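You operate a simulated robot arm through the tools that you are given. There is no shell and no other tool.

You are at the controls of a simulated robot arm. One attempt, no reset.

TASK
Test the outfeed emergency button on the running belt.
Fine: mode to hand, start, push the button in; then pull it out, push reset and turn the mode off. Where these are worked on the way, their far stop is far enough and under half their travel is too little: outfeed emergency button.
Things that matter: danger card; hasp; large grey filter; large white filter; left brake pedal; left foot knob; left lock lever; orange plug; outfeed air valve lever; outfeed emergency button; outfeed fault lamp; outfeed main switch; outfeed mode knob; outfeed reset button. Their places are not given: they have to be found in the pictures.

It is judged by the outcome, as a careful person would: the job done as asked, and still so three seconds after it is handed in. It fails if anything else is knocked over, pushed out of place, dropped, spilled or broken.

THE ROBOT
A 7-joint arm with a two-finger parallel gripper, fixed in place. Base frame: the origin is at the foot of the arm, x ahead of it, y to its left, z up. Readings come in m, degrees, newtons and seconds.
It reaches about 0.785 m from its shoulder. Its first joint turns from -166.0 to 166.0 degrees. Payload 3.4 kg.
Tool frame: the origin (TCP) lies between the finger pads and is the grasp point; the fingertips stand 0.03 m ahead of it; z points along the fingers, y is the line along which they close. Largest opening 0.094 m; finger width 0.028, thickness 0.01; the body of the gripper, 0.05 by 0.096 m, starts 0.055 m behind the TCP.
Orientation is that of the tool frame in the base frame, as [roll, pitch, yaw] about the fixed x, y, z axes, in that order (R = Rz(yaw) Ry(pitch) Rx(roll)). With the fingers straight down and closing along the base's y, the tool's x points along the base's -x, its y along +y and its z along -z.

THE INTERFACE
- The arm moves only by the tool servo_tool. Its argument "commands" is a list of rows, each a list of 3 entries, a list of its own where there are three numbers: the shift along the base's x, y, z in units of 300 mm (1.0 is 300 mm), then the turn, a rotation vector about the base's x, y, z in units of 45 degrees (1.0 is 45 degrees), then the opening, from 0 (shut) to 1 (fully open). In form: [[[dx, dy, dz], [wx, wy, wz], gripper], ...]. A call has 1 to 20 rows; each row is the pose to reach, as a shift and turn from the pose commanded when the call began. A call with a number of a shift or a turn outside -1 to 1 is refused whole. Rows are played at 5 a second. More than 0.05 m and 8.6 degrees between two rows, or a gripper value outside its range, and nothing of the call is played. Where a pose cannot be reached the arm comes as near as it can. A force on the tool above 80 N (or 10 N above the force at the start of the call, whichever is more), or a blocked arm, ends the call early, and 0.2 s more pass. Each finger travels about 0.072 m/s and halts on what it meets, pressing with about 25 N; the grip force reading is that of the motor and also rises with nothing between the fingers. The clock runs only during rows and for 0.2 s after the last one: add rows that repeat a pose to give the fingers time. It gives the time, the measured TCP pose, the force on the tool (base axes), the opening and the grip force at its end, in the units of the frame above (readings bear some noise), with the torque about the TCP (base axes, N m) and any sound that the robot's microphone picked up.
- Cameras (640 x 400 px; columns grow to the right, rows downward): "scene" is fixed at [0.4003, -0.501, 1.6197]; the picture's right is [0.99, -0.17, 0.00], its down [-0.07, -0.38, -0.92] and it looks along [0.16, 0.91, -0.39] (base axes); focal length 339 px, centre (320, 200). "wrist" rides on the gripper at [0.076, 0.014, -0.102] in the tool frame; the picture's right is [-0.18, 0.98, 0.00], its down [-0.75, -0.14, -0.64] and it looks along [-0.63, -0.12, 0.77] (tool axes); focal length 243 px, centre (320, 200).
- get_image(camera): a new picture of that camera. No time passes.
- move_column(by): slides the trunk up (or, below 0, down) by that many m; the arm rides with it, the base frame stays. It gives what a move gives, with no picture.
- locate(camera, pixels): there is no depth. For up to 12 entries [column, row, z] of the newest picture of that camera ("zoom" is the newest enlarged one), the place [x, y] in the base frame at which the ray of that pixel passes the height z, good to about 0.002 m. No time passes.
- zoom(camera, box): a new picture of the part [left, top, right, bottom] of that camera's present view, enlarged. No time passes.
- hand_in(): hands the job in; it is judged then, once.

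Open the gripper and draw the arm clear of the work before you hand the job in, unless the task says otherwise.

The tools are called after ">>>" by a JSON object that holds its "op" and its "data". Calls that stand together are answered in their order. servo_tool: Moves the arm, as the interface text tells. Its arguments: {"type":"object","properties":{"commands":{"type":"array","items":{"type":"array"}}},"required":["commands"]} The other tools are called the same way: move_column (by) slides the trunk up or down; get_image (camera) takes a picture; locate (camera, pixels) gives the place at which the rays of pixels pass given heights; zoom (camera, box) takes an enlarged picture of a part of a camera's view; hand_in () hands the job in.

At the start:

```text
time: 0.0
position: [0.3058, 0.1617, 1.3704]
orientation: [180.0, 0.0, -180.0]
force: [0.3, -0.8, 0.2]
wrist_torque: [0.02, 0.01, -0.05]
finger_gap: 0.0938
gripper_force: 0.1
trunk travel left (down, up): [-0.325, 0.061]
```

scene: 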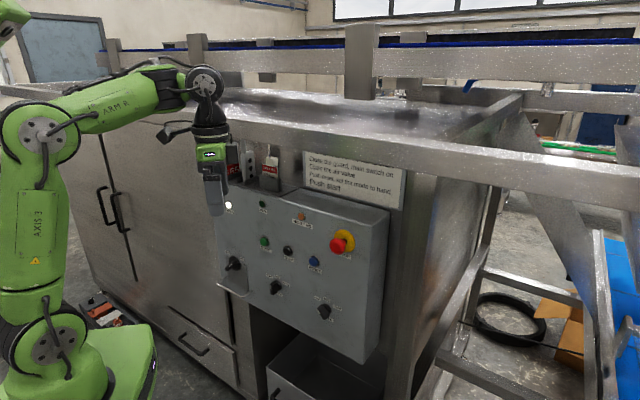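
wrist: 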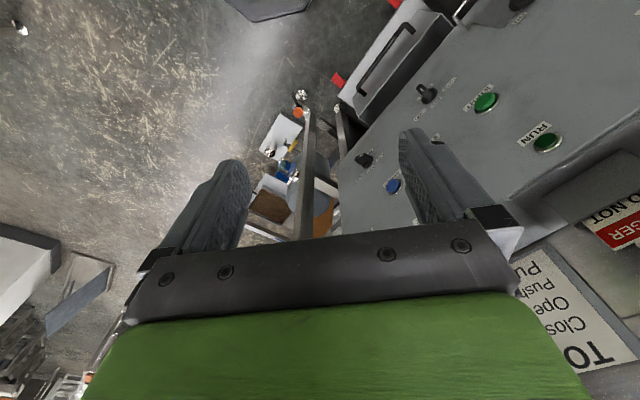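

The scene picture shows a control panel around (300,260) with the red mushroom button at (340,243). I zoom in to read labels.

>>> {"op": "zoom", "data": {"camera": "scene", "box": [200, 180, 400, 340]}}

>>> {"op": "zoom", "data": {"camera": "scene", "box": [220, 130, 420, 220]}}

>>> {"op": "zoom", "data": {"camera": "wrist", "box": [320, 0, 640, 200]}}

```text
2.50 times, centred on (300, 260) of scene
```

zoom: 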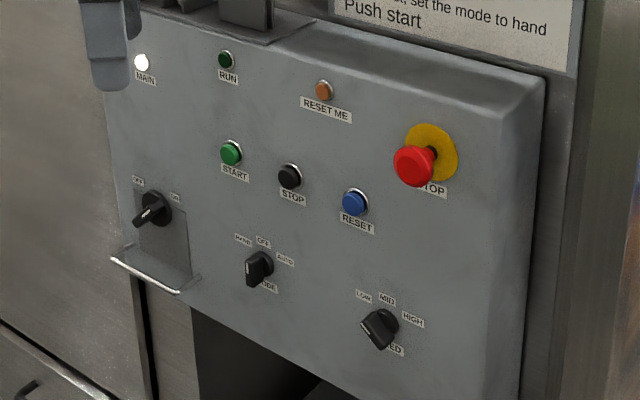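

```text
3.20 times, centred on (320, 175) of scene
```

zoom: 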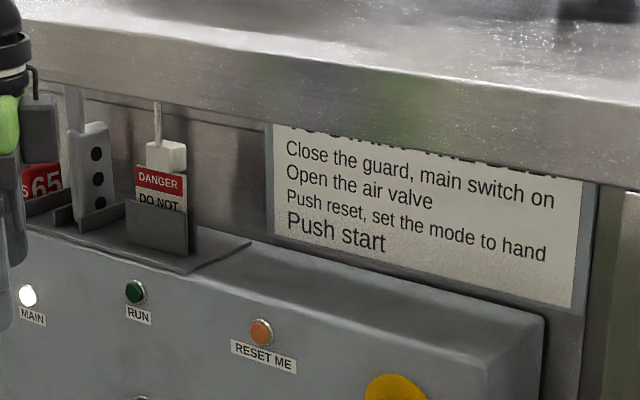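

```text
2.00 times, centred on (480, 100) of wrist
```

zoom: 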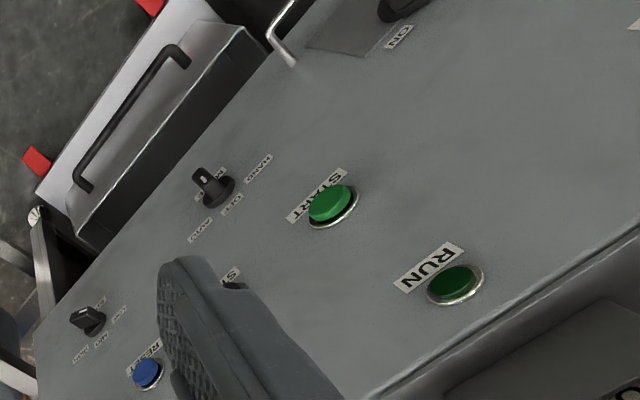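

I triangulate START, RESET, RUN lamp and knobs with both cameras at several heights.

>>> {"op": "locate", "data": {"camera": "scene", "pixels": [[264.4, 241.2, 1.2], [264.4, 241.2, 1.1], [264.4, 241.2, 1.0], [314, 260.8, 1.2], [314, 260.8, 1.1], [314, 260.8, 1.0], [262.8, 204, 1.3], [262.8, 204, 1.2], [262.8, 204, 1.1], [276, 286, 1.1], [276, 286, 1.0], [276, 286, 0.9]]}}

>>> {"op": "locate", "data": {"camera": "wrist", "pixels": [[486, 102.5, 1.2], [486, 102.5, 1.1], [486, 102.5, 1.0], [393.5, 186.5, 1.2], [393.5, 186.5, 1.1], [393.5, 186.5, 1.0], [547.5, 141.5, 1.3], [547.5, 141.5, 1.2], [547.5, 141.5, 1.1], [426, 94, 1.1], [426, 94, 1.0], [426, 94, 0.9]]}}

```text
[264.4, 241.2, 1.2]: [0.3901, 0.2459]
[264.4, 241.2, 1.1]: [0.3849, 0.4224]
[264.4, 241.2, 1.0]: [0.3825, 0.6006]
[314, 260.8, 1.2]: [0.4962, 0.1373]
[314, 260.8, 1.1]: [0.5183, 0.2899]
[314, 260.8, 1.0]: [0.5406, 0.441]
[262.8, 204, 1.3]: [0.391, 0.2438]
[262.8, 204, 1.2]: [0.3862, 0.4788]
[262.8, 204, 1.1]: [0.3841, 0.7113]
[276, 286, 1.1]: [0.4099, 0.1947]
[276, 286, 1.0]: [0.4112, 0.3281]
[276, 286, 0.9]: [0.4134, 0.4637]
```

```text
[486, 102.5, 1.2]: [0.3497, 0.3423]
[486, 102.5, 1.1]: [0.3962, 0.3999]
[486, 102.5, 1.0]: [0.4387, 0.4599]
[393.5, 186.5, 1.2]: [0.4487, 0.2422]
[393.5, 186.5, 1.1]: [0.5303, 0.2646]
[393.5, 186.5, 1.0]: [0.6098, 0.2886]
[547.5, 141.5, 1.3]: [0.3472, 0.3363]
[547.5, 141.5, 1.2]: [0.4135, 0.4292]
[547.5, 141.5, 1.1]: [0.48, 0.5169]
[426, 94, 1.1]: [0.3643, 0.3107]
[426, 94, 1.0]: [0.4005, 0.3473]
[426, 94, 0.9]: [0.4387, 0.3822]
```

Triangulation puts START at about (0.386,0.385,1.122), RESET (0.515,0.262,1.118), MODE (0.41,0.354,0.981), so the panel faces (-0.69,-0.72). I zoom closely on knobs and the E-stop.

>>> {"op": "zoom", "data": {"camera": "scene", "box": [216, 240, 296, 300]}}

>>> {"op": "zoom", "data": {"camera": "scene", "box": [300, 215, 380, 265]}}

>>> {"op": "zoom", "data": {"camera": "scene", "box": [200, 300, 440, 400]}}

>>> {"op": "zoom", "data": {"camera": "scene", "box": [440, 60, 640, 200]}}

>>> {"op": "zoom", "data": {"camera": "scene", "box": [60, 240, 260, 400]}}

```text
6.67 times, centred on (256, 270) of scene
```

zoom: 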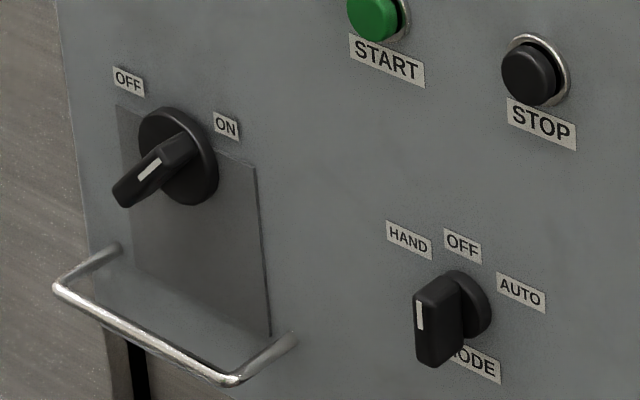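

```text
8.00 times, centred on (340, 240) of scene
```

zoom: 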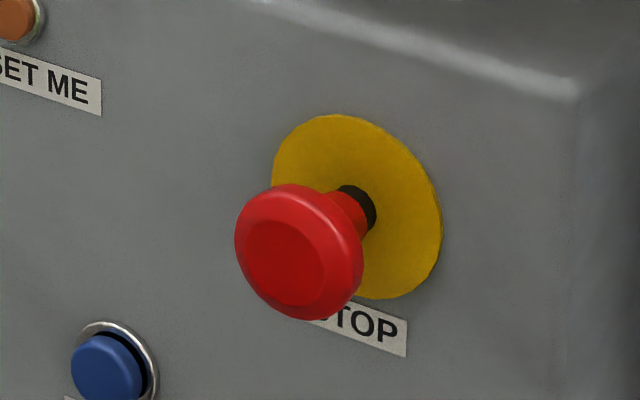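

```text
2.67 times, centred on (320, 350) of scene
```

zoom: 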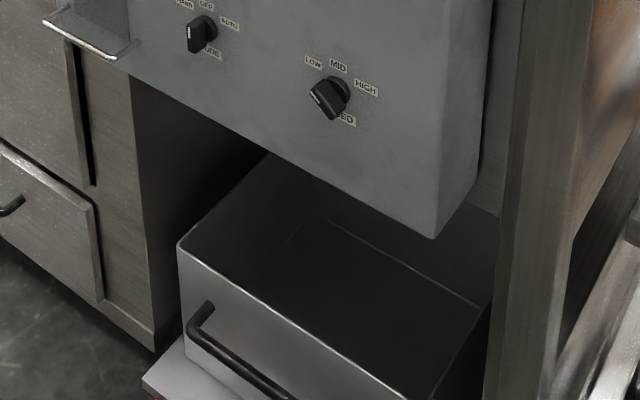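

```text
2.86 times, centred on (540, 130) of scene
```

zoom: 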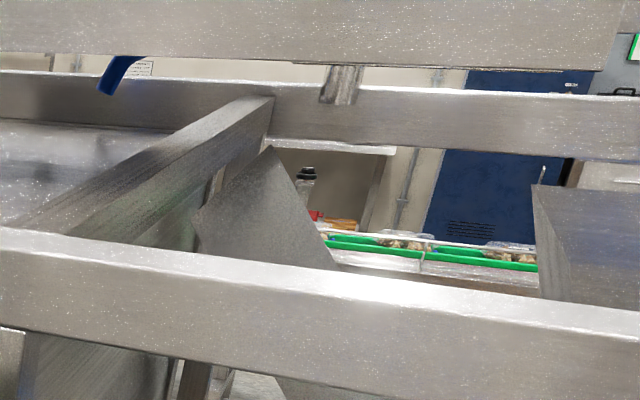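

```text
2.50 times, centred on (160, 320) of scene
```

zoom: 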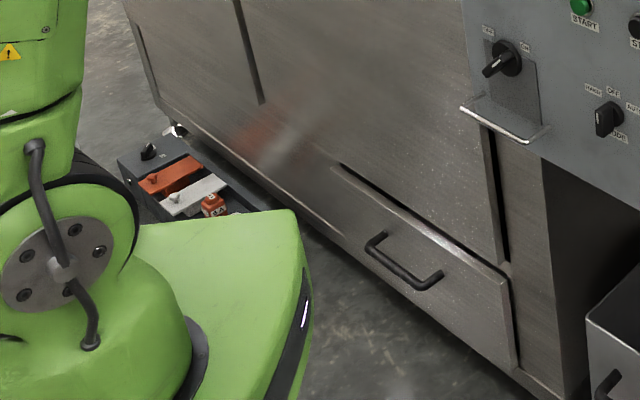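

The mode knob stands at OFF, the main switch is ON, and the E-stop is out; RUN lamp is dark. To give the arm room for a horizontal tool I lower the trunk a little first and check what moves.

>>> {"op": "locate", "data": {"camera": "scene", "pixels": [[344.6, 240.9, 1.2], [344.6, 240.9, 1.1], [337.3, 246.5, 1.2], [337.3, 246.5, 1.1], [303, 219, 1.3], [303, 219, 1.2], [150, 330, 0.9], [150, 330, 0.6], [180, 170, 1.4], [180, 170, 1.3]]}}

>>> {"op": "move_column", "data": {"by": -0.08}}

>>> {"op": "get_image", "data": {"camera": "scene"}}

>>> {"op": "get_image", "data": {"camera": "wrist"}}

```text
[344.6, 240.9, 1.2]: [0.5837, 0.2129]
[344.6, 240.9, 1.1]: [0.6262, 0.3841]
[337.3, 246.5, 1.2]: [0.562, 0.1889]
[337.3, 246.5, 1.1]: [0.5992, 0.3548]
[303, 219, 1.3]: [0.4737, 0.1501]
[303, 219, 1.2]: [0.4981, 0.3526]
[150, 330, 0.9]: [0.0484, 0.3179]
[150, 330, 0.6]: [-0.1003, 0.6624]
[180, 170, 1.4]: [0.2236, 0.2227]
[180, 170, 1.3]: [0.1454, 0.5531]
```

```text
time: 1.2
position: [0.3057, 0.1619, 1.2905]
orientation: [-180.0, 0.0, 179.9]
force: [1.0, 0.0, 0.2]
wrist_torque: [0.0, 0.01, 0.01]
finger_gap: 0.0942
gripper_force: 0.0
trunk travel left (down, up): [-0.245, 0.141]
```

```text
taken
```

scene: 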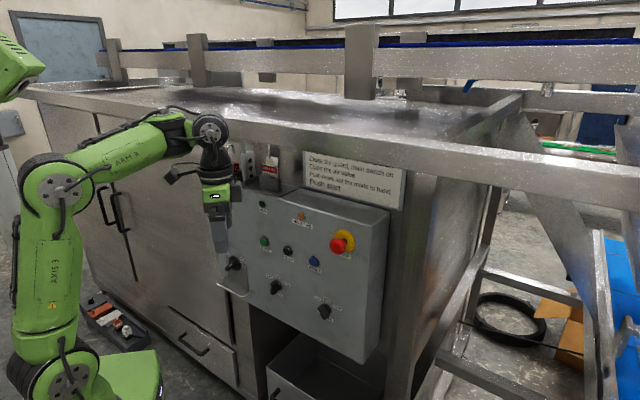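

```text
taken
```

wrist: 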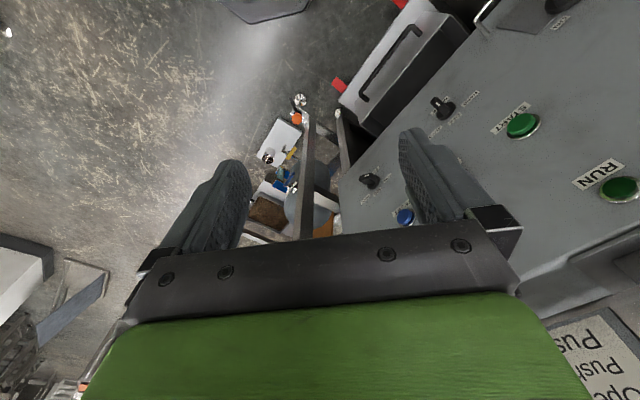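

The trunk lowers with no side effects; the tray (110,320) sits on the floor clear of the arm. I lower further.

>>> {"op": "move_column", "data": {"by": -0.14}}

>>> {"op": "get_image", "data": {"camera": "scene"}}

```text
time: 2.8
position: [0.3055, 0.1623, 1.1498]
orientation: [-180.0, 0.0, -180.0]
force: [0.5, 0.4, -0.4]
wrist_torque: [-0.01, 0.01, 0.0]
finger_gap: 0.0938
gripper_force: 0.1
trunk travel left (down, up): [-0.105, 0.281]
```

```text
taken
```

scene: 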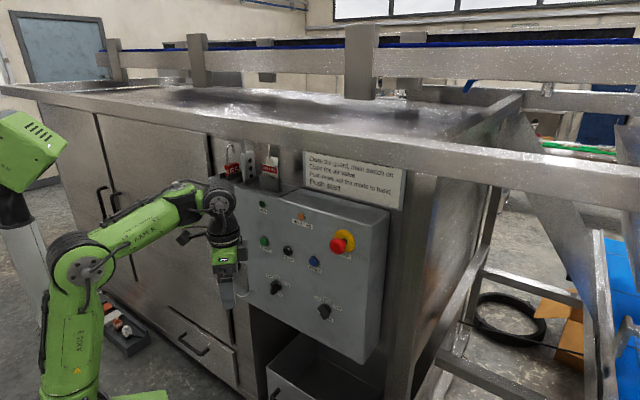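

The panel is now fully visible. I yaw the tool 45° so its closing direction lies along the panel face, then pitch it half way toward the panel.

>>> {"op": "servo_tool", "data": {"commands": [[[0, 0, 0], [0, 0, 0.17], 1], [[0, 0, 0], [0, 0, 0.34], 1], [[0, 0, 0], [0, 0, 0.51], 1], [[0, 0, 0], [0, 0, 0.68], 1], [[0, 0, 0], [0, 0, 0.85], 1], [[0, 0, 0], [0, 0, 1.0], 1], [[0, 0, 0], [0, 0, 1.0], 1]]}}

>>> {"op": "servo_tool", "data": {"commands": [[[0, 0, 0], [0.12, -0.12, 0], 0.6], [[0.01, 0.01, 0], [0.24, -0.24, 0], 0.4], [[0.02, 0.02, 0], [0.36, -0.36, 0], 0.4], [[0.03, 0.03, 0], [0.48, -0.48, 0], 0.4], [[0.04, 0.04, 0], [0.6, -0.6, 0], 0.4], [[0.05, 0.05, 0], [0.7071, -0.7071, 0], 0.4], [[0.05, 0.05, 0], [0.7071, -0.7071, 0], 0.4]]}}

>>> {"op": "get_image", "data": {"camera": "scene"}}

>>> {"op": "get_image", "data": {"camera": "wrist"}}

```text
time: 4.4
position: [0.3056, 0.1616, 1.1481]
orientation: [-179.9, 0.0, -134.9]
force: [-0.2, 0.1, -0.5]
wrist_torque: [0.01, -0.02, 0.0]
finger_gap: 0.0939
gripper_force: 0.0
trunk travel left (down, up): [-0.105, 0.281]
```

```text
time: 6.0
position: [0.3197, 0.177, 1.1504]
orientation: [-179.9, 45.1, -135.0]
force: [0.2, 1.4, -0.1]
wrist_torque: [-0.01, 0.0, 0.01]
finger_gap: 0.0377
gripper_force: 0.1
out of reach, approached as far as the arm can: row 2, 3
trunk travel left (down, up): [-0.105, 0.281]
```

```text
taken
```

scene: 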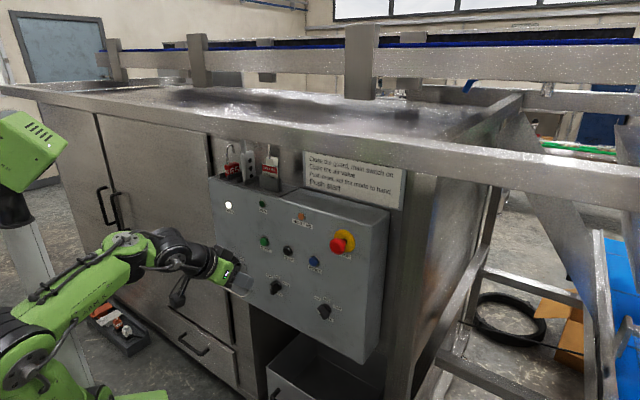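

```text
taken
```

wrist: 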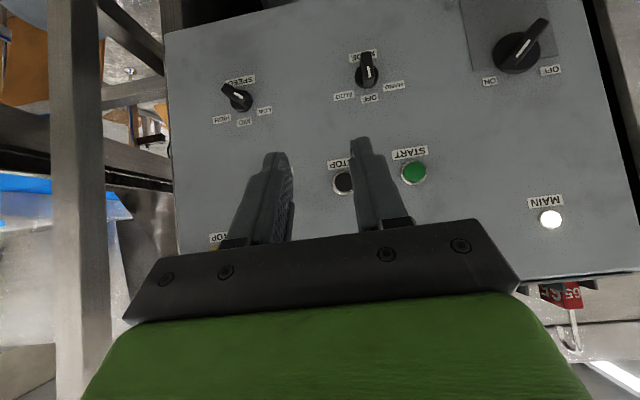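

The wrist camera now sees the panel (upside-down): mode knob at (367,75), START at (414,172), STOP (343,182). I pitch the remaining 45° while advancing slightly.

>>> {"op": "servo_tool", "data": {"commands": [[[0.023, 0.024, -0.02], [0.12, -0.12, 0], 0.4], [[0.046, 0.048, -0.04], [0.24, -0.24, 0], 0.4], [[0.07, 0.072, -0.06], [0.36, -0.36, 0], 0.4], [[0.092, 0.096, -0.08], [0.48, -0.48, 0], 0.4], [[0.115, 0.12, -0.1], [0.6, -0.6, 0], 0.4], [[0.138, 0.145, -0.12], [0.7071, -0.7071, 0], 0.4], [[0.138, 0.145, -0.12], [0.7071, -0.7071, 0], 0.4]]}}

>>> {"op": "get_image", "data": {"camera": "scene"}}

>>> {"op": "get_image", "data": {"camera": "wrist"}}

```text
time: 7.6
position: [0.3606, 0.2213, 1.1147]
orientation: [-13.3, 89.9, 31.6]
force: [0.3, -0.8, 0.4]
wrist_torque: [-0.02, -0.01, -0.01]
finger_gap: 0.0375
gripper_force: 0.0
trunk travel left (down, up): [-0.105, 0.281]
```

```text
taken
```

scene: 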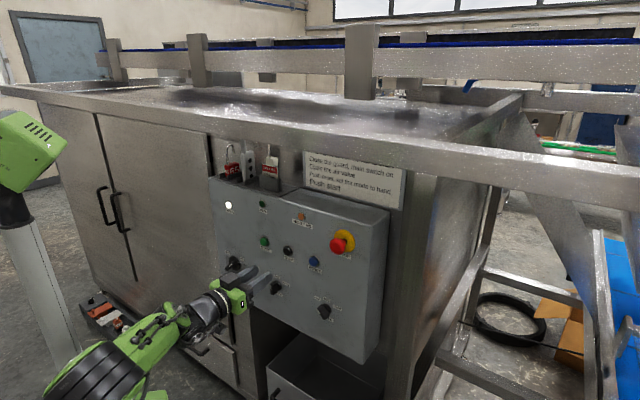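

```text
taken
```

wrist: 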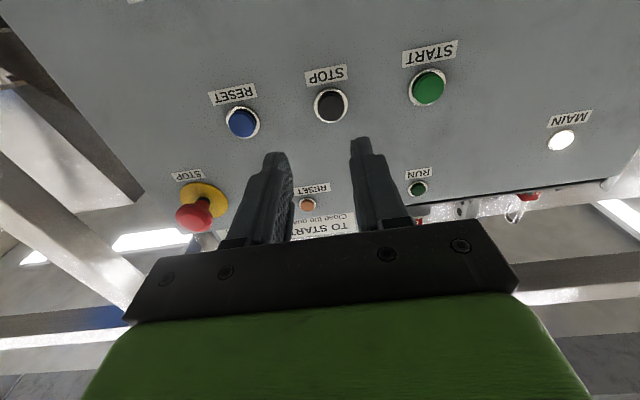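

The tool is horizontal now, and the panel is seen clearly from below: START (428,88), STOP (331,105), RESET (242,123), E-stop (195,215). I locate these rays to refine the panel plane.

>>> {"op": "locate", "data": {"camera": "wrist", "pixels": [[428, 88, 1.11], [428, 88, 1.13], [242, 123, 1.11], [242, 123, 1.13], [331, 105, 1.11], [331, 105, 1.13], [195, 217, 1.19], [195, 217, 1.21], [417, 189, 1.23], [417, 189, 1.25], [562, 140, 1.2], [562, 140, 1.25]]}}

>>> {"op": "zoom", "data": {"camera": "scene", "box": [240, 190, 370, 270]}}

>>> {"op": "zoom", "data": {"camera": "wrist", "box": [160, 140, 360, 260]}}

```text
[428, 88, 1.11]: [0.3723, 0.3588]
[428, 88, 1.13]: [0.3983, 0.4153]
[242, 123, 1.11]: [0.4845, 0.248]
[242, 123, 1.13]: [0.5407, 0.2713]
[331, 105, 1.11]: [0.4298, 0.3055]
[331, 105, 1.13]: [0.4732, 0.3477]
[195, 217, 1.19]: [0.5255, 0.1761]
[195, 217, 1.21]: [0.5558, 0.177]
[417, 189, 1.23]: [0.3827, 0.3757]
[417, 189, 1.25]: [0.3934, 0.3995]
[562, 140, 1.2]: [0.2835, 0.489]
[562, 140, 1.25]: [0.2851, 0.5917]
```

```text
4.92 times, centred on (305, 230) of scene
```

zoom: 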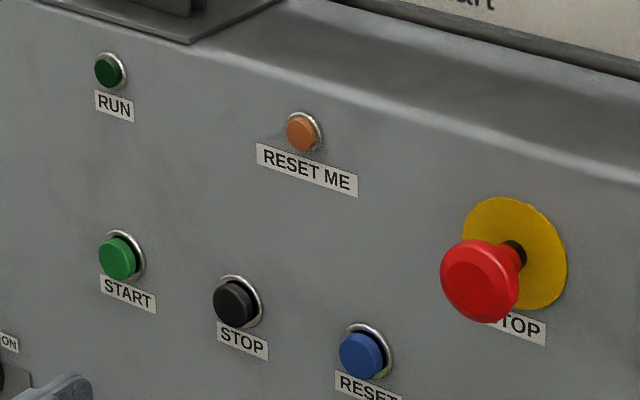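

```text
3.20 times, centred on (260, 200) of wrist
```

zoom: 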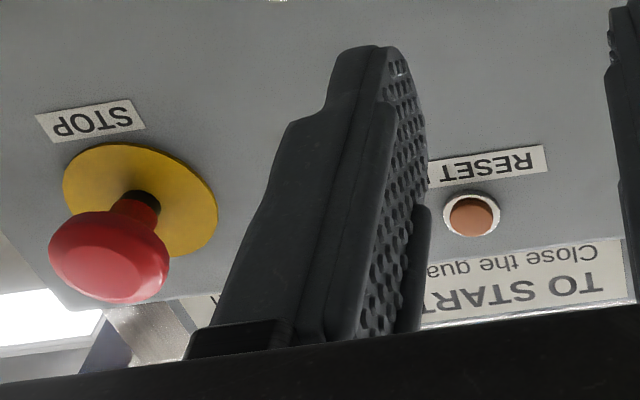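

Refined: START (0.386,0.387,1.120), RESET (0.514,0.259,1.120), so the panel faces exactly 45° and the E-stop head is at about (0.557,0.174,1.209). I now go down in front of the mode knob with the gripper open.

>>> {"op": "servo_tool", "data": {"commands": [[[-0.033, 0.033, -0.1], [0, 0, 0], 0.6], [[-0.066, 0.066, -0.2], [0, 0, 0], 0.6], [[-0.1, 0.1, -0.3], [0, 0, 0], 0.6], [[-0.133, 0.133, -0.4], [0, 0, 0], 0.6], [[-0.133, 0.133, -0.4], [0, 0, 0], 0.6]]}}

>>> {"op": "get_image", "data": {"camera": "wrist"}}

>>> {"op": "zoom", "data": {"camera": "scene", "box": [200, 220, 340, 310]}}

```text
time: 8.8
position: [0.3658, 0.2724, 1.0192]
orientation: [50.2, 90.0, 95.1]
force: [0.2, -0.5, 0.5]
wrist_torque: [-0.01, -0.02, 0.06]
finger_gap: 0.0562
gripper_force: 0.1
out of reach, approached as far as the arm can: row 1, 2, 3, 4, 5
trunk travel left (down, up): [-0.105, 0.281]
```

```text
taken
```

wrist: 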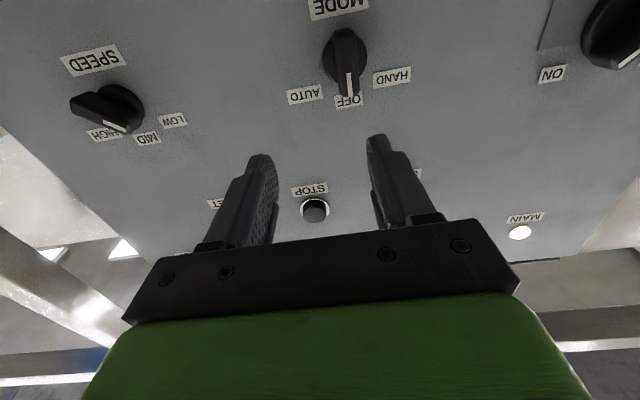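

```text
4.44 times, centred on (270, 265) of scene
```

zoom: 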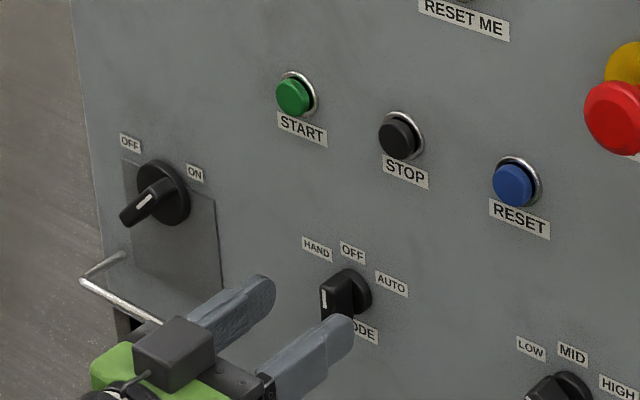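

The arm was limited by folding and stopped at (0.366,0.272,1.019). The knob shows at (345,55) with its pointer to OFF and HAND about 45–50° to the side; I locate knob, label and bracket rays before lowering the trunk.

>>> {"op": "locate", "data": {"camera": "wrist", "pixels": [[345, 58, 0.97], [345, 58, 0.98], [345, 58, 0.99], [348, 101, 1.0], [348, 101, 1.02], [392, 77, 1.0], [304, 94, 1.0], [349, 84, 0.98], [349, 84, 1.0], [315, 210, 1.12]]}}

>>> {"op": "locate", "data": {"camera": "scene", "pixels": [[216.7, 283.7, 1.0], [216.7, 283.7, 0.95], [225.5, 277.4, 1.0], [225.5, 277.4, 0.95], [276, 286, 0.98], [276, 286, 0.99], [279, 284, 0.98], [277.5, 276.5, 1.02], [277.5, 276.5, 1.0]]}}

>>> {"op": "zoom", "data": {"camera": "wrist", "box": [260, 0, 420, 110]}}

```text
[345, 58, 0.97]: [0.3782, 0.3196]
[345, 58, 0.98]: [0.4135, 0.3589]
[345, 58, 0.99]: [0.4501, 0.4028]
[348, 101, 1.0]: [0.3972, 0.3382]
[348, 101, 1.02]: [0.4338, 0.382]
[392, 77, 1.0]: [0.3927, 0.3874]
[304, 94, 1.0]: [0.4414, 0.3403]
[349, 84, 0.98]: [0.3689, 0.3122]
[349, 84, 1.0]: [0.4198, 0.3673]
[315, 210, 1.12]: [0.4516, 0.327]
```

```text
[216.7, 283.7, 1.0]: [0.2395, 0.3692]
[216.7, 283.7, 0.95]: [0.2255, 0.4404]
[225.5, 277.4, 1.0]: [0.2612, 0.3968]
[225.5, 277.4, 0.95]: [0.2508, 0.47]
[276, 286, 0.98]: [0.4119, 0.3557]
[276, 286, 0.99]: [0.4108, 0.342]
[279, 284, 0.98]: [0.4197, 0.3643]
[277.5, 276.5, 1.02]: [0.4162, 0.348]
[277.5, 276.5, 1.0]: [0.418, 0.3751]
```

```text
3.64 times, centred on (340, 55) of wrist
```

zoom: 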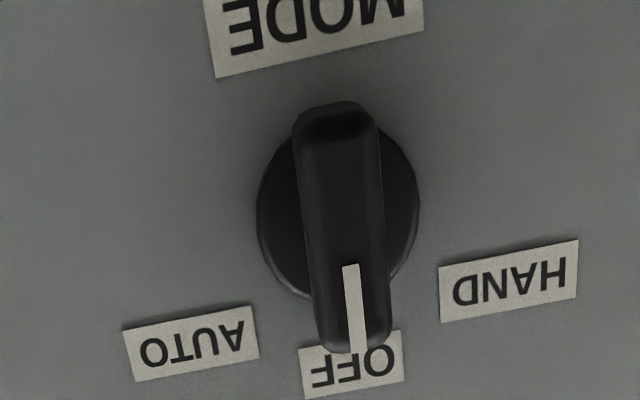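

The knob axis is at roughly S≈0.038 along the panel (x≈0.42, y≈0.366), z≈0.98. I lower the trunk by 0.1 so the arm is less folded for this height, then check.

>>> {"op": "move_column", "data": {"by": -0.1}}

>>> {"op": "get_image", "data": {"camera": "scene"}}

```text
time: 10.2
position: [0.3656, 0.2709, 0.9203]
orientation: [158.9, 89.9, -156.1]
force: [0.8, 0.1, 0.4]
wrist_torque: [0.0, -0.03, 0.02]
finger_gap: 0.0566
gripper_force: 0.0
trunk travel left (down, up): [-0.005, 0.381]
```

```text
taken
```

scene: 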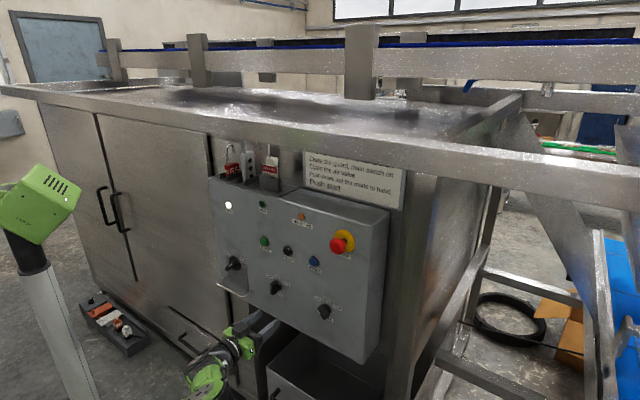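

TCP reads A≈0.45, S≈0.067, z=0.920. I move up 0.06 and sideways 0.029 to line up with the knob.

>>> {"op": "servo_tool", "data": {"commands": [[[-0.023, 0.023, 0.067], [0, 0, 0], 0.6], [[-0.046, 0.046, 0.133], [0, 0, 0], 0.6], [[-0.068, 0.068, 0.2], [0, 0, 0], 0.6], [[-0.068, 0.068, 0.2], [0, 0, 0], 0.6]]}}

>>> {"op": "get_image", "data": {"camera": "wrist"}}

>>> {"op": "zoom", "data": {"camera": "scene", "box": [200, 220, 340, 310]}}

```text
time: 11.2
position: [0.3444, 0.2933, 0.9807]
orientation: [68.0, 89.9, 112.8]
force: [-0.1, 0.2, -0.4]
wrist_torque: [0.0, -0.03, 0.0]
finger_gap: 0.0566
gripper_force: 0.0
trunk travel left (down, up): [-0.005, 0.381]
```

```text
taken
```

wrist: 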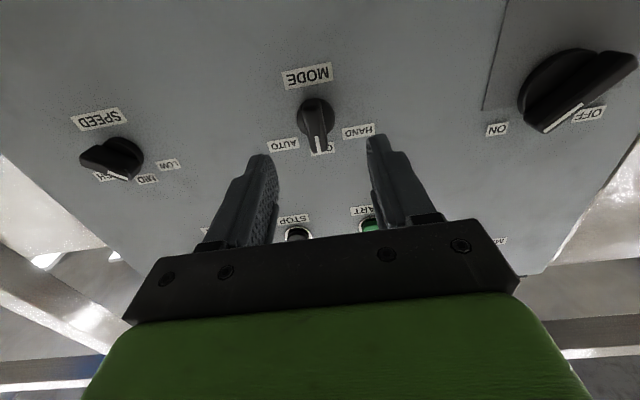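

```text
4.44 times, centred on (270, 265) of scene
```

zoom: 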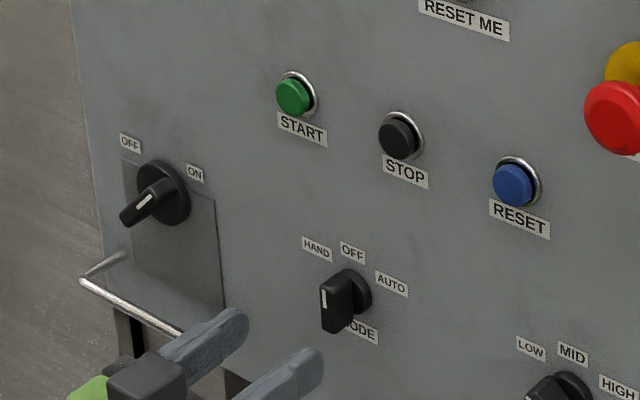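

The knob is nearly centred between the fingers at (316,118). I zoom to measure the bar's centre.

>>> {"op": "zoom", "data": {"camera": "wrist", "box": [240, 60, 400, 160]}}

```text
4.00 times, centred on (320, 110) of wrist
```

zoom: 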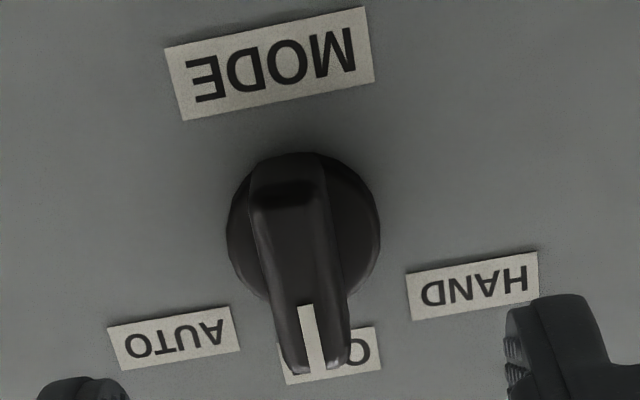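

The bar is centred, about 17 mm wide, front face near A≈0.524. I advance about 0.06 m so the open fingertips straddle the bar.

>>> {"op": "servo_tool", "data": {"commands": [[[0.04, 0.034, 0], [0, 0, 0], 0.5], [[0.08, 0.07, 0], [0, 0, 0], 0.45], [[0.12, 0.106, 0], [0, 0, 0], 0.45], [[0.1473, 0.1332, 0], [0, 0, 0], 0.45], [[0.1473, 0.1332, 0], [0, 0, 0], 0.45]]}}

>>> {"op": "get_image", "data": {"camera": "wrist"}}

>>> {"op": "zoom", "data": {"camera": "scene", "box": [220, 240, 340, 320]}}

```text
time: 12.4
position: [0.3891, 0.3328, 0.9796]
orientation: [154.5, 90.0, -160.5]
force: [-0.1, 0.3, -0.4]
wrist_torque: [0.01, 0.01, -0.01]
finger_gap: 0.0423
gripper_force: 0.0
trunk travel left (down, up): [-0.005, 0.381]
```

```text
taken
```

wrist: 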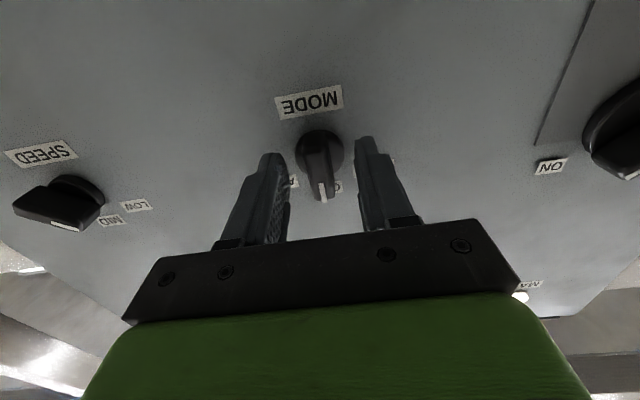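

```text
5.00 times, centred on (280, 280) of scene
```

zoom: 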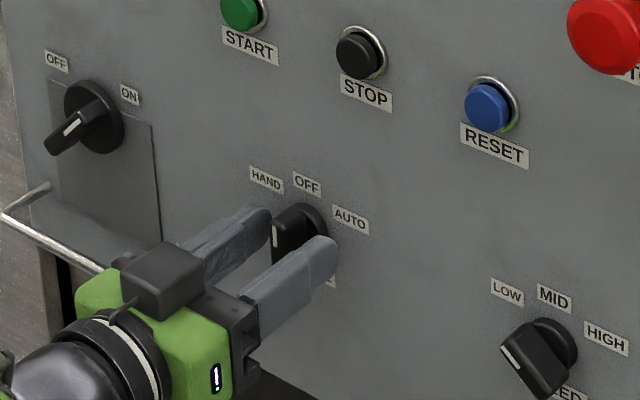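

The fingers straddle the bar at (320,165). I close on it.

>>> {"op": "servo_tool", "data": {"commands": [[[0, 0, 0], [0, 0, 0], 0.3], [[0, 0, 0], [0, 0, 0], 0.15], [[0, 0, 0], [0, 0, 0], 0.0], [[0, 0, 0], [0, 0, 0], 0.0]]}}

>>> {"op": "get_image", "data": {"camera": "wrist"}}

```text
time: 13.4
position: [0.3901, 0.3338, 0.9809]
orientation: [-7.9, 90.0, 36.9]
force: [0.1, -0.8, -0.9]
wrist_torque: [0.04, -0.04, -0.01]
finger_gap: 0.0136
gripper_force: 44.6
trunk travel left (down, up): [-0.005, 0.381]
```

```text
taken
```

wrist: 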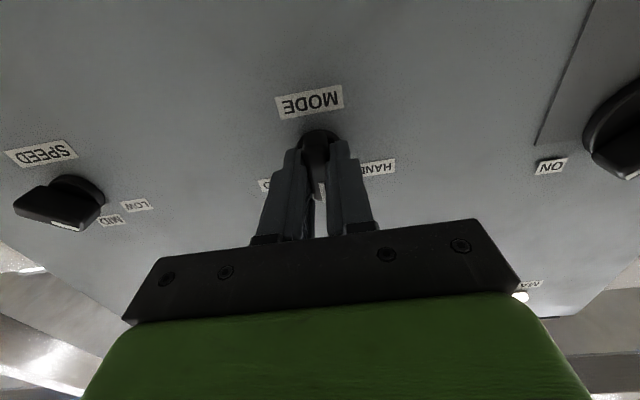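

The bar is gripped (gap 13.6 mm). I turn counter-clockwise seen from the front (negative about the panel axis) by 45° toward HAND.

>>> {"op": "servo_tool", "data": {"commands": [[[0, 0, 0], [-0.1, -0.1, 0], 0], [[0, 0, 0], [-0.2, -0.2, 0], 0], [[0, 0, 0], [-0.3, -0.3, 0], 0], [[0, 0, 0], [-0.4, -0.4, 0], 0], [[0, 0, 0], [-0.5, -0.5, 0], 0], [[0, 0, 0], [-0.6, -0.6, 0], 0], [[0, 0, 0], [-0.7071, -0.7071, 0], 0], [[0, 0, 0], [-0.7071, -0.7071, 0], 0]]}}

>>> {"op": "get_image", "data": {"camera": "wrist"}}

>>> {"op": "zoom", "data": {"camera": "scene", "box": [220, 240, 340, 320]}}

```text
time: 15.2
position: [0.3893, 0.3321, 0.979]
orientation: [-90.1, 44.9, -45.0]
force: [-1.6, -4.4, -4.6]
wrist_torque: [0.03, -0.07, 0.03]
finger_gap: 0.0137
gripper_force: 45.2
trunk travel left (down, up): [-0.005, 0.381]
```

```text
taken
```

wrist: 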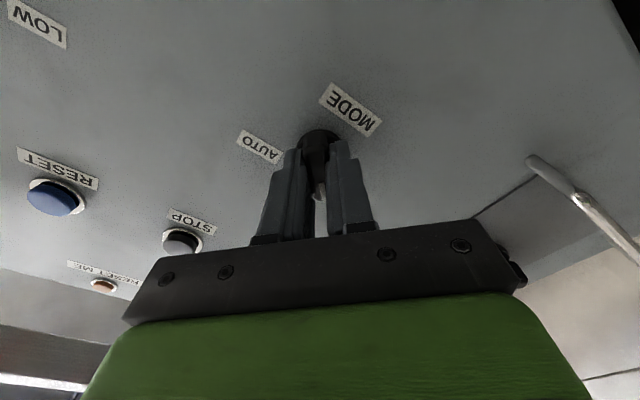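

```text
5.00 times, centred on (280, 280) of scene
```

zoom: 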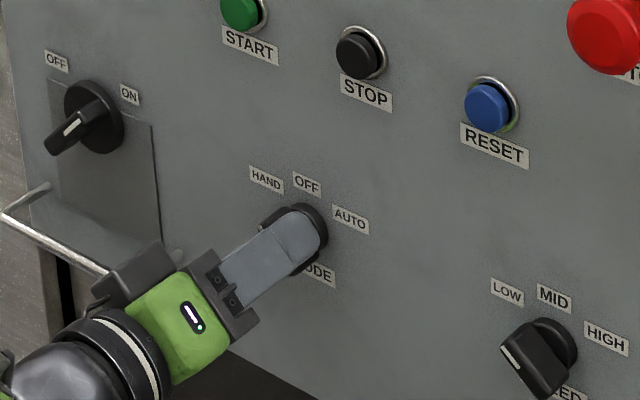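

The knob followed to 45° with hardly any torque. I turn a few more degrees to feel for the stop.

>>> {"op": "servo_tool", "data": {"commands": [[[0, 0, 0], [-0.04, -0.04, 0], 0], [[0, 0, 0], [-0.08, -0.08, 0], 0], [[0, 0, 0], [-0.08, -0.08, 0], 0]]}}

>>> {"op": "get_image", "data": {"camera": "wrist"}}

```text
time: 16.0
position: [0.3899, 0.3327, 0.9807]
orientation: [-90.1, 39.9, -45.1]
force: [-2.7, -4.8, -7.0]
wrist_torque: [-0.1, 0.26, -0.34]
finger_gap: 0.0138
gripper_force: 45.2
trunk travel left (down, up): [-0.005, 0.381]
```

```text
taken
```

wrist: 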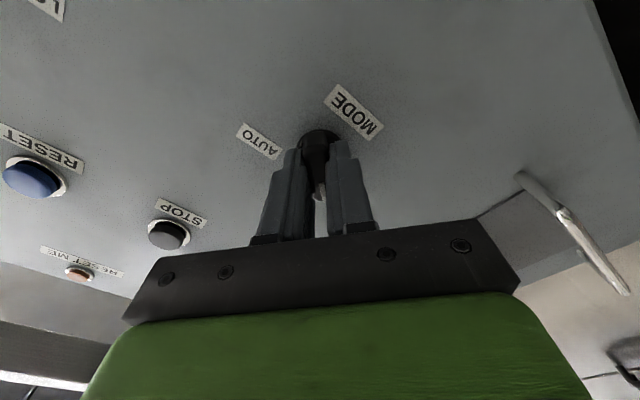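

The reaction torque rises past 45°, so the stop is near there. I open the fingers, back away and look at the pointer.

>>> {"op": "servo_tool", "data": {"commands": [[[0, 0, 0], [0.04, 0.04, 0], 0.2], [[0, 0, 0], [0.04, 0.04, 0], 0.45], [[0, 0, 0], [0.04, 0.04, 0], 0.45], [[-0.05, -0.05, 0], [0.08, 0.08, 0], 0.45], [[-0.1, -0.1, 0], [0.08, 0.08, 0], 0.45], [[-0.14, -0.14, 0], [0.08, 0.08, 0], 0.45], [[-0.14, -0.14, 0], [0.08, 0.08, 0], 0.45]]}}

>>> {"op": "get_image", "data": {"camera": "wrist"}}

>>> {"op": "zoom", "data": {"camera": "scene", "box": [220, 240, 340, 320]}}

```text
time: 17.6
position: [0.3454, 0.2913, 0.9797]
orientation: [-90.1, 45.0, -45.0]
force: [0.6, 0.0, -0.4]
wrist_torque: [0.01, -0.03, -0.01]
finger_gap: 0.0423
gripper_force: 0.0
trunk travel left (down, up): [-0.005, 0.381]
```

```text
taken
```

wrist: 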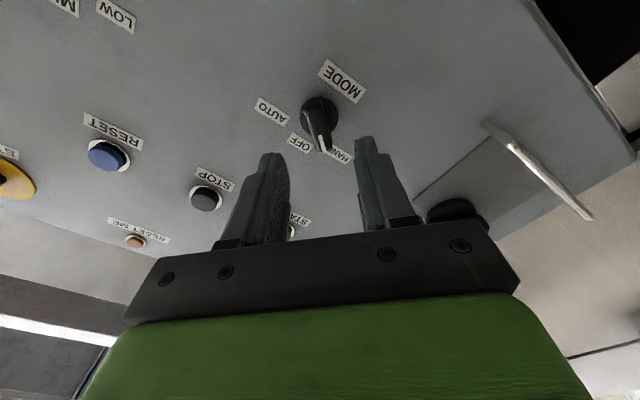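

```text
5.00 times, centred on (280, 280) of scene
```

zoom: 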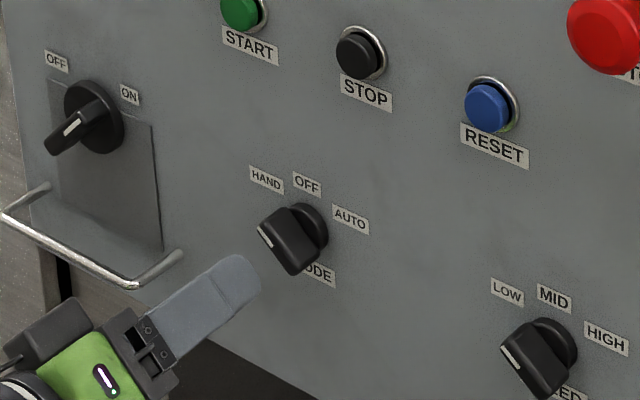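

The knob now points at HAND (same lean as the SPEED knob at LOW). Next I go to START at (0.386,0.387,1.120): shut the fingers, turn the tool back and rise in front of it.

>>> {"op": "servo_tool", "data": {"commands": [[[-0.013, 0.013, 0.067], [0.1, 0.1, 0], 0.3], [[-0.026, 0.026, 0.133], [0.2, 0.2, 0], 0.1], [[-0.04, 0.04, 0.2], [0.3, 0.3, 0], 0], [[-0.053, 0.053, 0.267], [0.4, 0.4, 0], 0], [[-0.066, 0.066, 0.333], [0.5, 0.5, 0], 0], [[-0.08, 0.08, 0.4], [0.6, 0.6, 0], 0], [[-0.0926, 0.0926, 0.467], [0.7071, 0.7071, 0], 0], [[-0.0926, 0.0926, 0.467], [0.7071, 0.7071, 0], 0]]}}

>>> {"op": "get_image", "data": {"camera": "wrist"}}

>>> {"op": "get_image", "data": {"camera": "scene"}}

```text
time: 19.4
position: [0.3192, 0.3185, 1.1203]
orientation: [97.2, 89.9, 142.1]
force: [0.5, 0.1, -1.0]
wrist_torque: [0.03, 0.01, 0.02]
finger_gap: 0.0
gripper_force: 24.8
trunk travel left (down, up): [-0.005, 0.381]
```

```text
taken
```

wrist: 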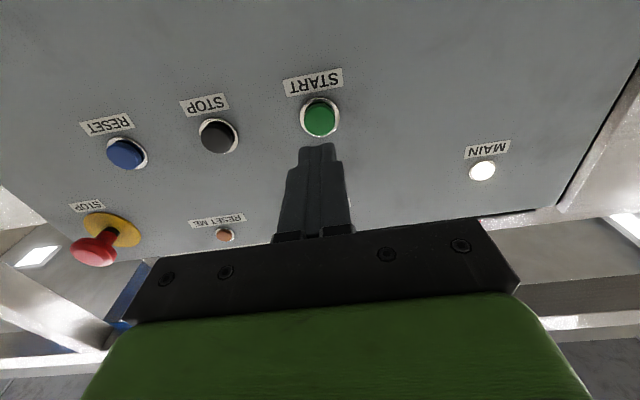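

```text
taken
```

scene: 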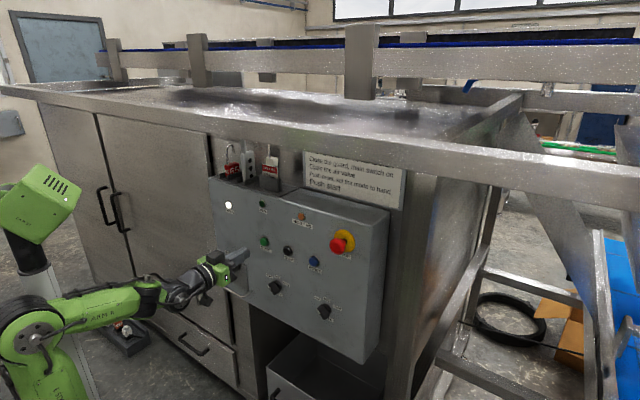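

START is exactly on the tool axis at (320,118). I advance with shut fingers to near contact, then press gently in small steps.

>>> {"op": "servo_tool", "data": {"commands": [[[0.07, 0.07, 0], [0, 0, 0], 0], [[0.125, 0.125, 0], [0, 0, 0], 0], [[0.141, 0.141, 0], [0, 0, 0], 0], [[0.147, 0.147, 0], [0, 0, 0], 0], [[0.153, 0.153, 0], [0, 0, 0], 0], [[0.158, 0.158, 0], [0, 0, 0], 0]]}}

>>> {"op": "zoom", "data": {"camera": "scene", "box": [220, 190, 350, 270]}}

>>> {"op": "get_image", "data": {"camera": "wrist"}}

```text
time: 20.8
position: [0.3649, 0.3646, 1.121]
orientation: [-153.8, 90.0, -108.7]
force: [-14.5, -12.3, -7.6]
wrist_torque: [-0.12, 0.18, 0.03]
finger_gap: 0.0
gripper_force: 24.9
trunk travel left (down, up): [-0.005, 0.381]
heard: click
```

```text
4.92 times, centred on (285, 230) of scene
```

zoom: 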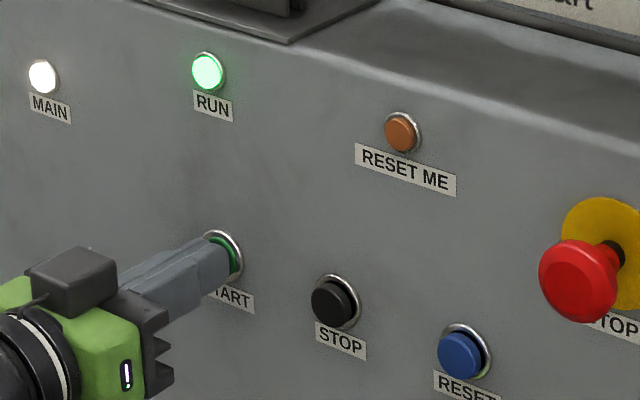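

```text
taken
```

wrist: 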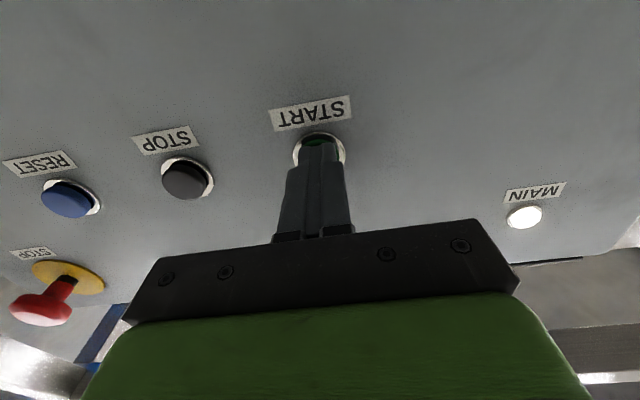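

RUN is lit green and a click was heard: the belt runs. I back off and move across in front of the E-stop.

>>> {"op": "servo_tool", "data": {"commands": [[[-0.08, -0.08, 0], [0, 0, 0], 0], [[-0.179, -0.179, 0], [0, 0, 0], 0], [[-0.088, -0.27, 0.04], [0, 0, 0], 0], [[0.004, -0.362, 0.08], [0, 0, 0], 0], [[0.095, -0.453, 0.12], [0, 0, 0], 0], [[0.187, -0.545, 0.16], [0, 0, 0], 0], [[0.278, -0.636, 0.2], [0, 0, 0], 0], [[0.37, -0.728, 0.25], [0, 0, 0], 0], [[0.46, -0.818, 0.293], [0, 0, 0], 0], [[0.46, -0.818, 0.293], [0, 0, 0], 0]]}}

>>> {"op": "get_image", "data": {"camera": "wrist"}}

>>> {"op": "zoom", "data": {"camera": "scene", "box": [240, 180, 400, 280]}}

```text
time: 23.0
position: [0.5043, 0.1203, 1.2085]
orientation: [5.6, 89.9, 50.6]
force: [-0.3, 0.1, 0.8]
wrist_torque: [0.0, -0.02, -0.01]
finger_gap: 0.0
gripper_force: 25.1
trunk travel left (down, up): [-0.005, 0.381]
```

```text
taken
```

wrist: 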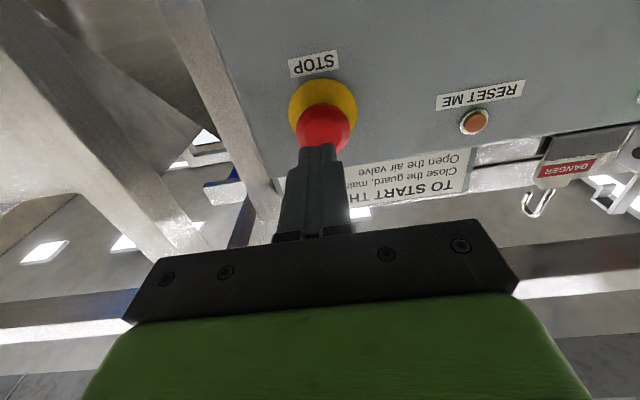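

```text
4.00 times, centred on (320, 230) of scene
```

zoom: 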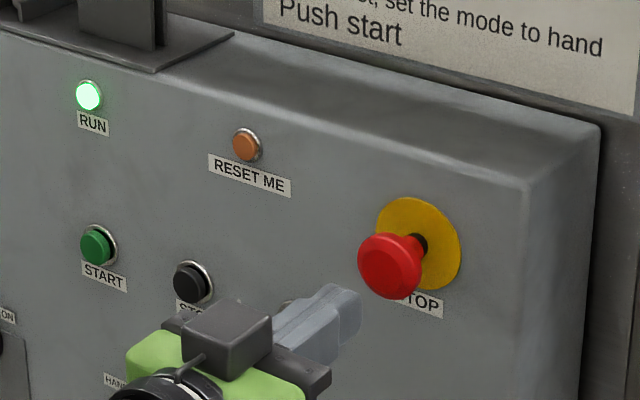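

The E-stop head is at (324,128), just a few mm off axis. I zoom in to measure height alignment.

>>> {"op": "zoom", "data": {"camera": "wrist", "box": [260, 40, 388, 160]}}

>>> {"op": "locate", "data": {"camera": "wrist", "pixels": [[322, 104, 1.2], [322, 104, 1.21], [322, 104, 1.19], [474, 122, 1.22], [474, 122, 1.24]]}}

```text
3.33 times, centred on (324, 100) of wrist
```

zoom: 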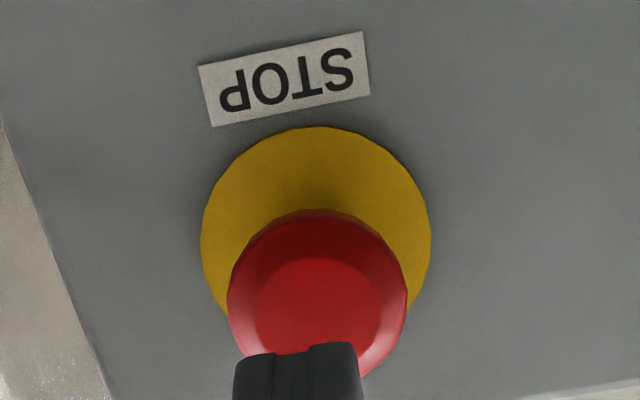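

```text
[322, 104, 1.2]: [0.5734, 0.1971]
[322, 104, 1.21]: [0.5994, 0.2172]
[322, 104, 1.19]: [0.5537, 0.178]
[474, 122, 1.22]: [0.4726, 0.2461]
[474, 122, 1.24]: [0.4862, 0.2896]
```

The head is 2.5 mm to the left of my axis and at the right height. I correct that and push in small steps.

>>> {"op": "servo_tool", "data": {"commands": [[[0.024, 0.036, 0], [0, 0, 0], 0], [[0.06, 0.072, 0], [0, 0, 0], 0], [[0.065, 0.077, 0], [0, 0, 0], 0], [[0.07, 0.082, 0], [0, 0, 0], 0], [[0.075, 0.087, 0], [0, 0, 0], 0], [[0.08, 0.092, 0], [0, 0, 0], 0], [[0.084, 0.096, 0], [0, 0, 0], 0], [[0.088, 0.1, 0], [0, 0, 0], 0]]}}

>>> {"op": "get_image", "data": {"camera": "wrist"}}

>>> {"op": "zoom", "data": {"camera": "scene", "box": [240, 180, 400, 280]}}

```text
time: 24.8
position: [0.5315, 0.1514, 1.2085]
orientation: [102.6, 90.0, 147.7]
force: [0.0, -1.1, 0.6]
wrist_torque: [-0.01, 0.0, 0.03]
finger_gap: 0.0001
gripper_force: 25.2
trunk travel left (down, up): [-0.005, 0.381]
```

```text
taken
```

wrist: 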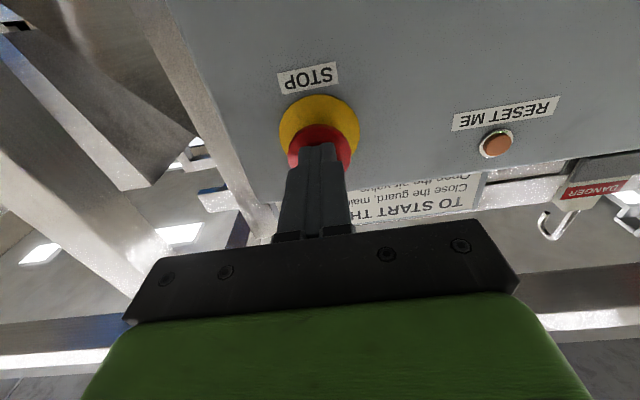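

```text
4.00 times, centred on (320, 230) of scene
```

zoom: 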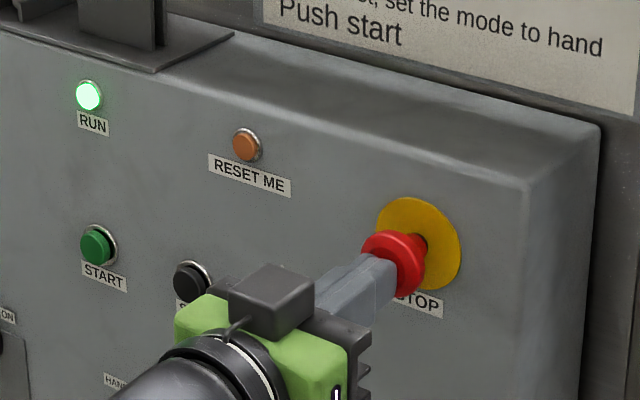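

No contact force yet with tips at A≈0.513. I keep pressing in 2 mm steps.

>>> {"op": "servo_tool", "data": {"commands": [[[0.005, 0.005, 0], [0, 0, 0], 0], [[0.01, 0.01, 0], [0, 0, 0], 0], [[0.015, 0.015, 0], [0, 0, 0], 0], [[0.02, 0.02, 0], [0, 0, 0], 0], [[0.024, 0.024, 0], [0, 0, 0], 0], [[0.028, 0.028, 0], [0, 0, 0], 0]]}}

>>> {"op": "zoom", "data": {"camera": "scene", "box": [240, 180, 400, 280]}}

```text
time: 26.2
position: [0.5363, 0.1552, 1.2093]
orientation: [53.2, 89.9, 98.2]
force: [-28.1, -18.0, -15.7]
wrist_torque: [-0.27, 0.29, 0.17]
finger_gap: 0.0
gripper_force: 25.4
trunk travel left (down, up): [-0.005, 0.381]
```

```text
4.00 times, centred on (320, 230) of scene
```

zoom: 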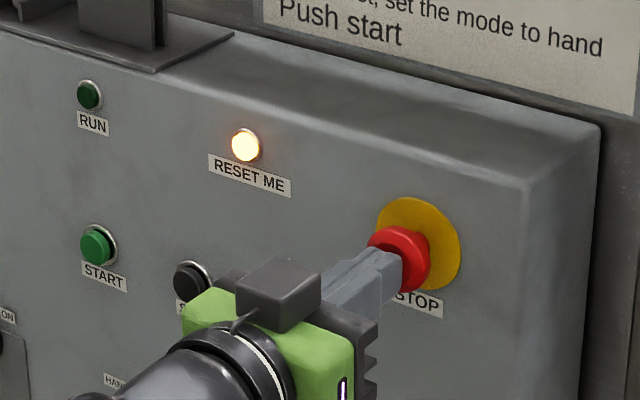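

RUN went out and RESET ME lit (33 N). To be sure the button is fully in and latched, I press a few mm more within force limits.

>>> {"op": "servo_tool", "data": {"commands": [[[0.003, 0.003, 0], [0, 0, 0], 0], [[0.006, 0.006, 0], [0, 0, 0], 0], [[0.009, 0.009, 0], [0, 0, 0], 0], [[0.009, 0.009, 0], [0, 0, 0], 0]]}}

>>> {"op": "zoom", "data": {"camera": "scene", "box": [240, 180, 400, 280]}}

```text
time: 27.2
position: [0.5355, 0.1559, 1.2126]
orientation: [-10.3, 89.6, 34.6]
force: [-31.8, -29.8, -7.6]
wrist_torque: [-0.49, 0.17, 0.1]
finger_gap: 0.0
gripper_force: 25.1
trunk travel left (down, up): [-0.005, 0.381]
```

```text
4.00 times, centred on (320, 230) of scene
```

zoom: 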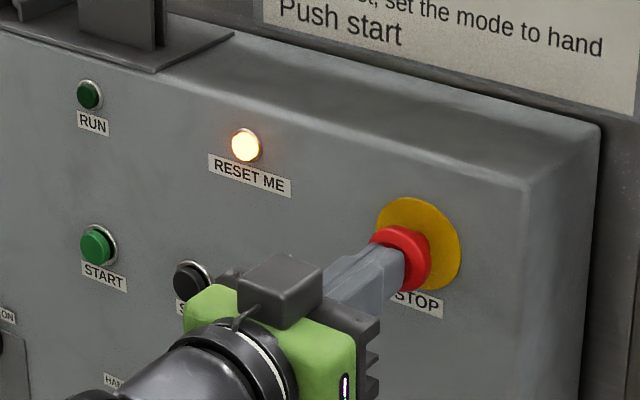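

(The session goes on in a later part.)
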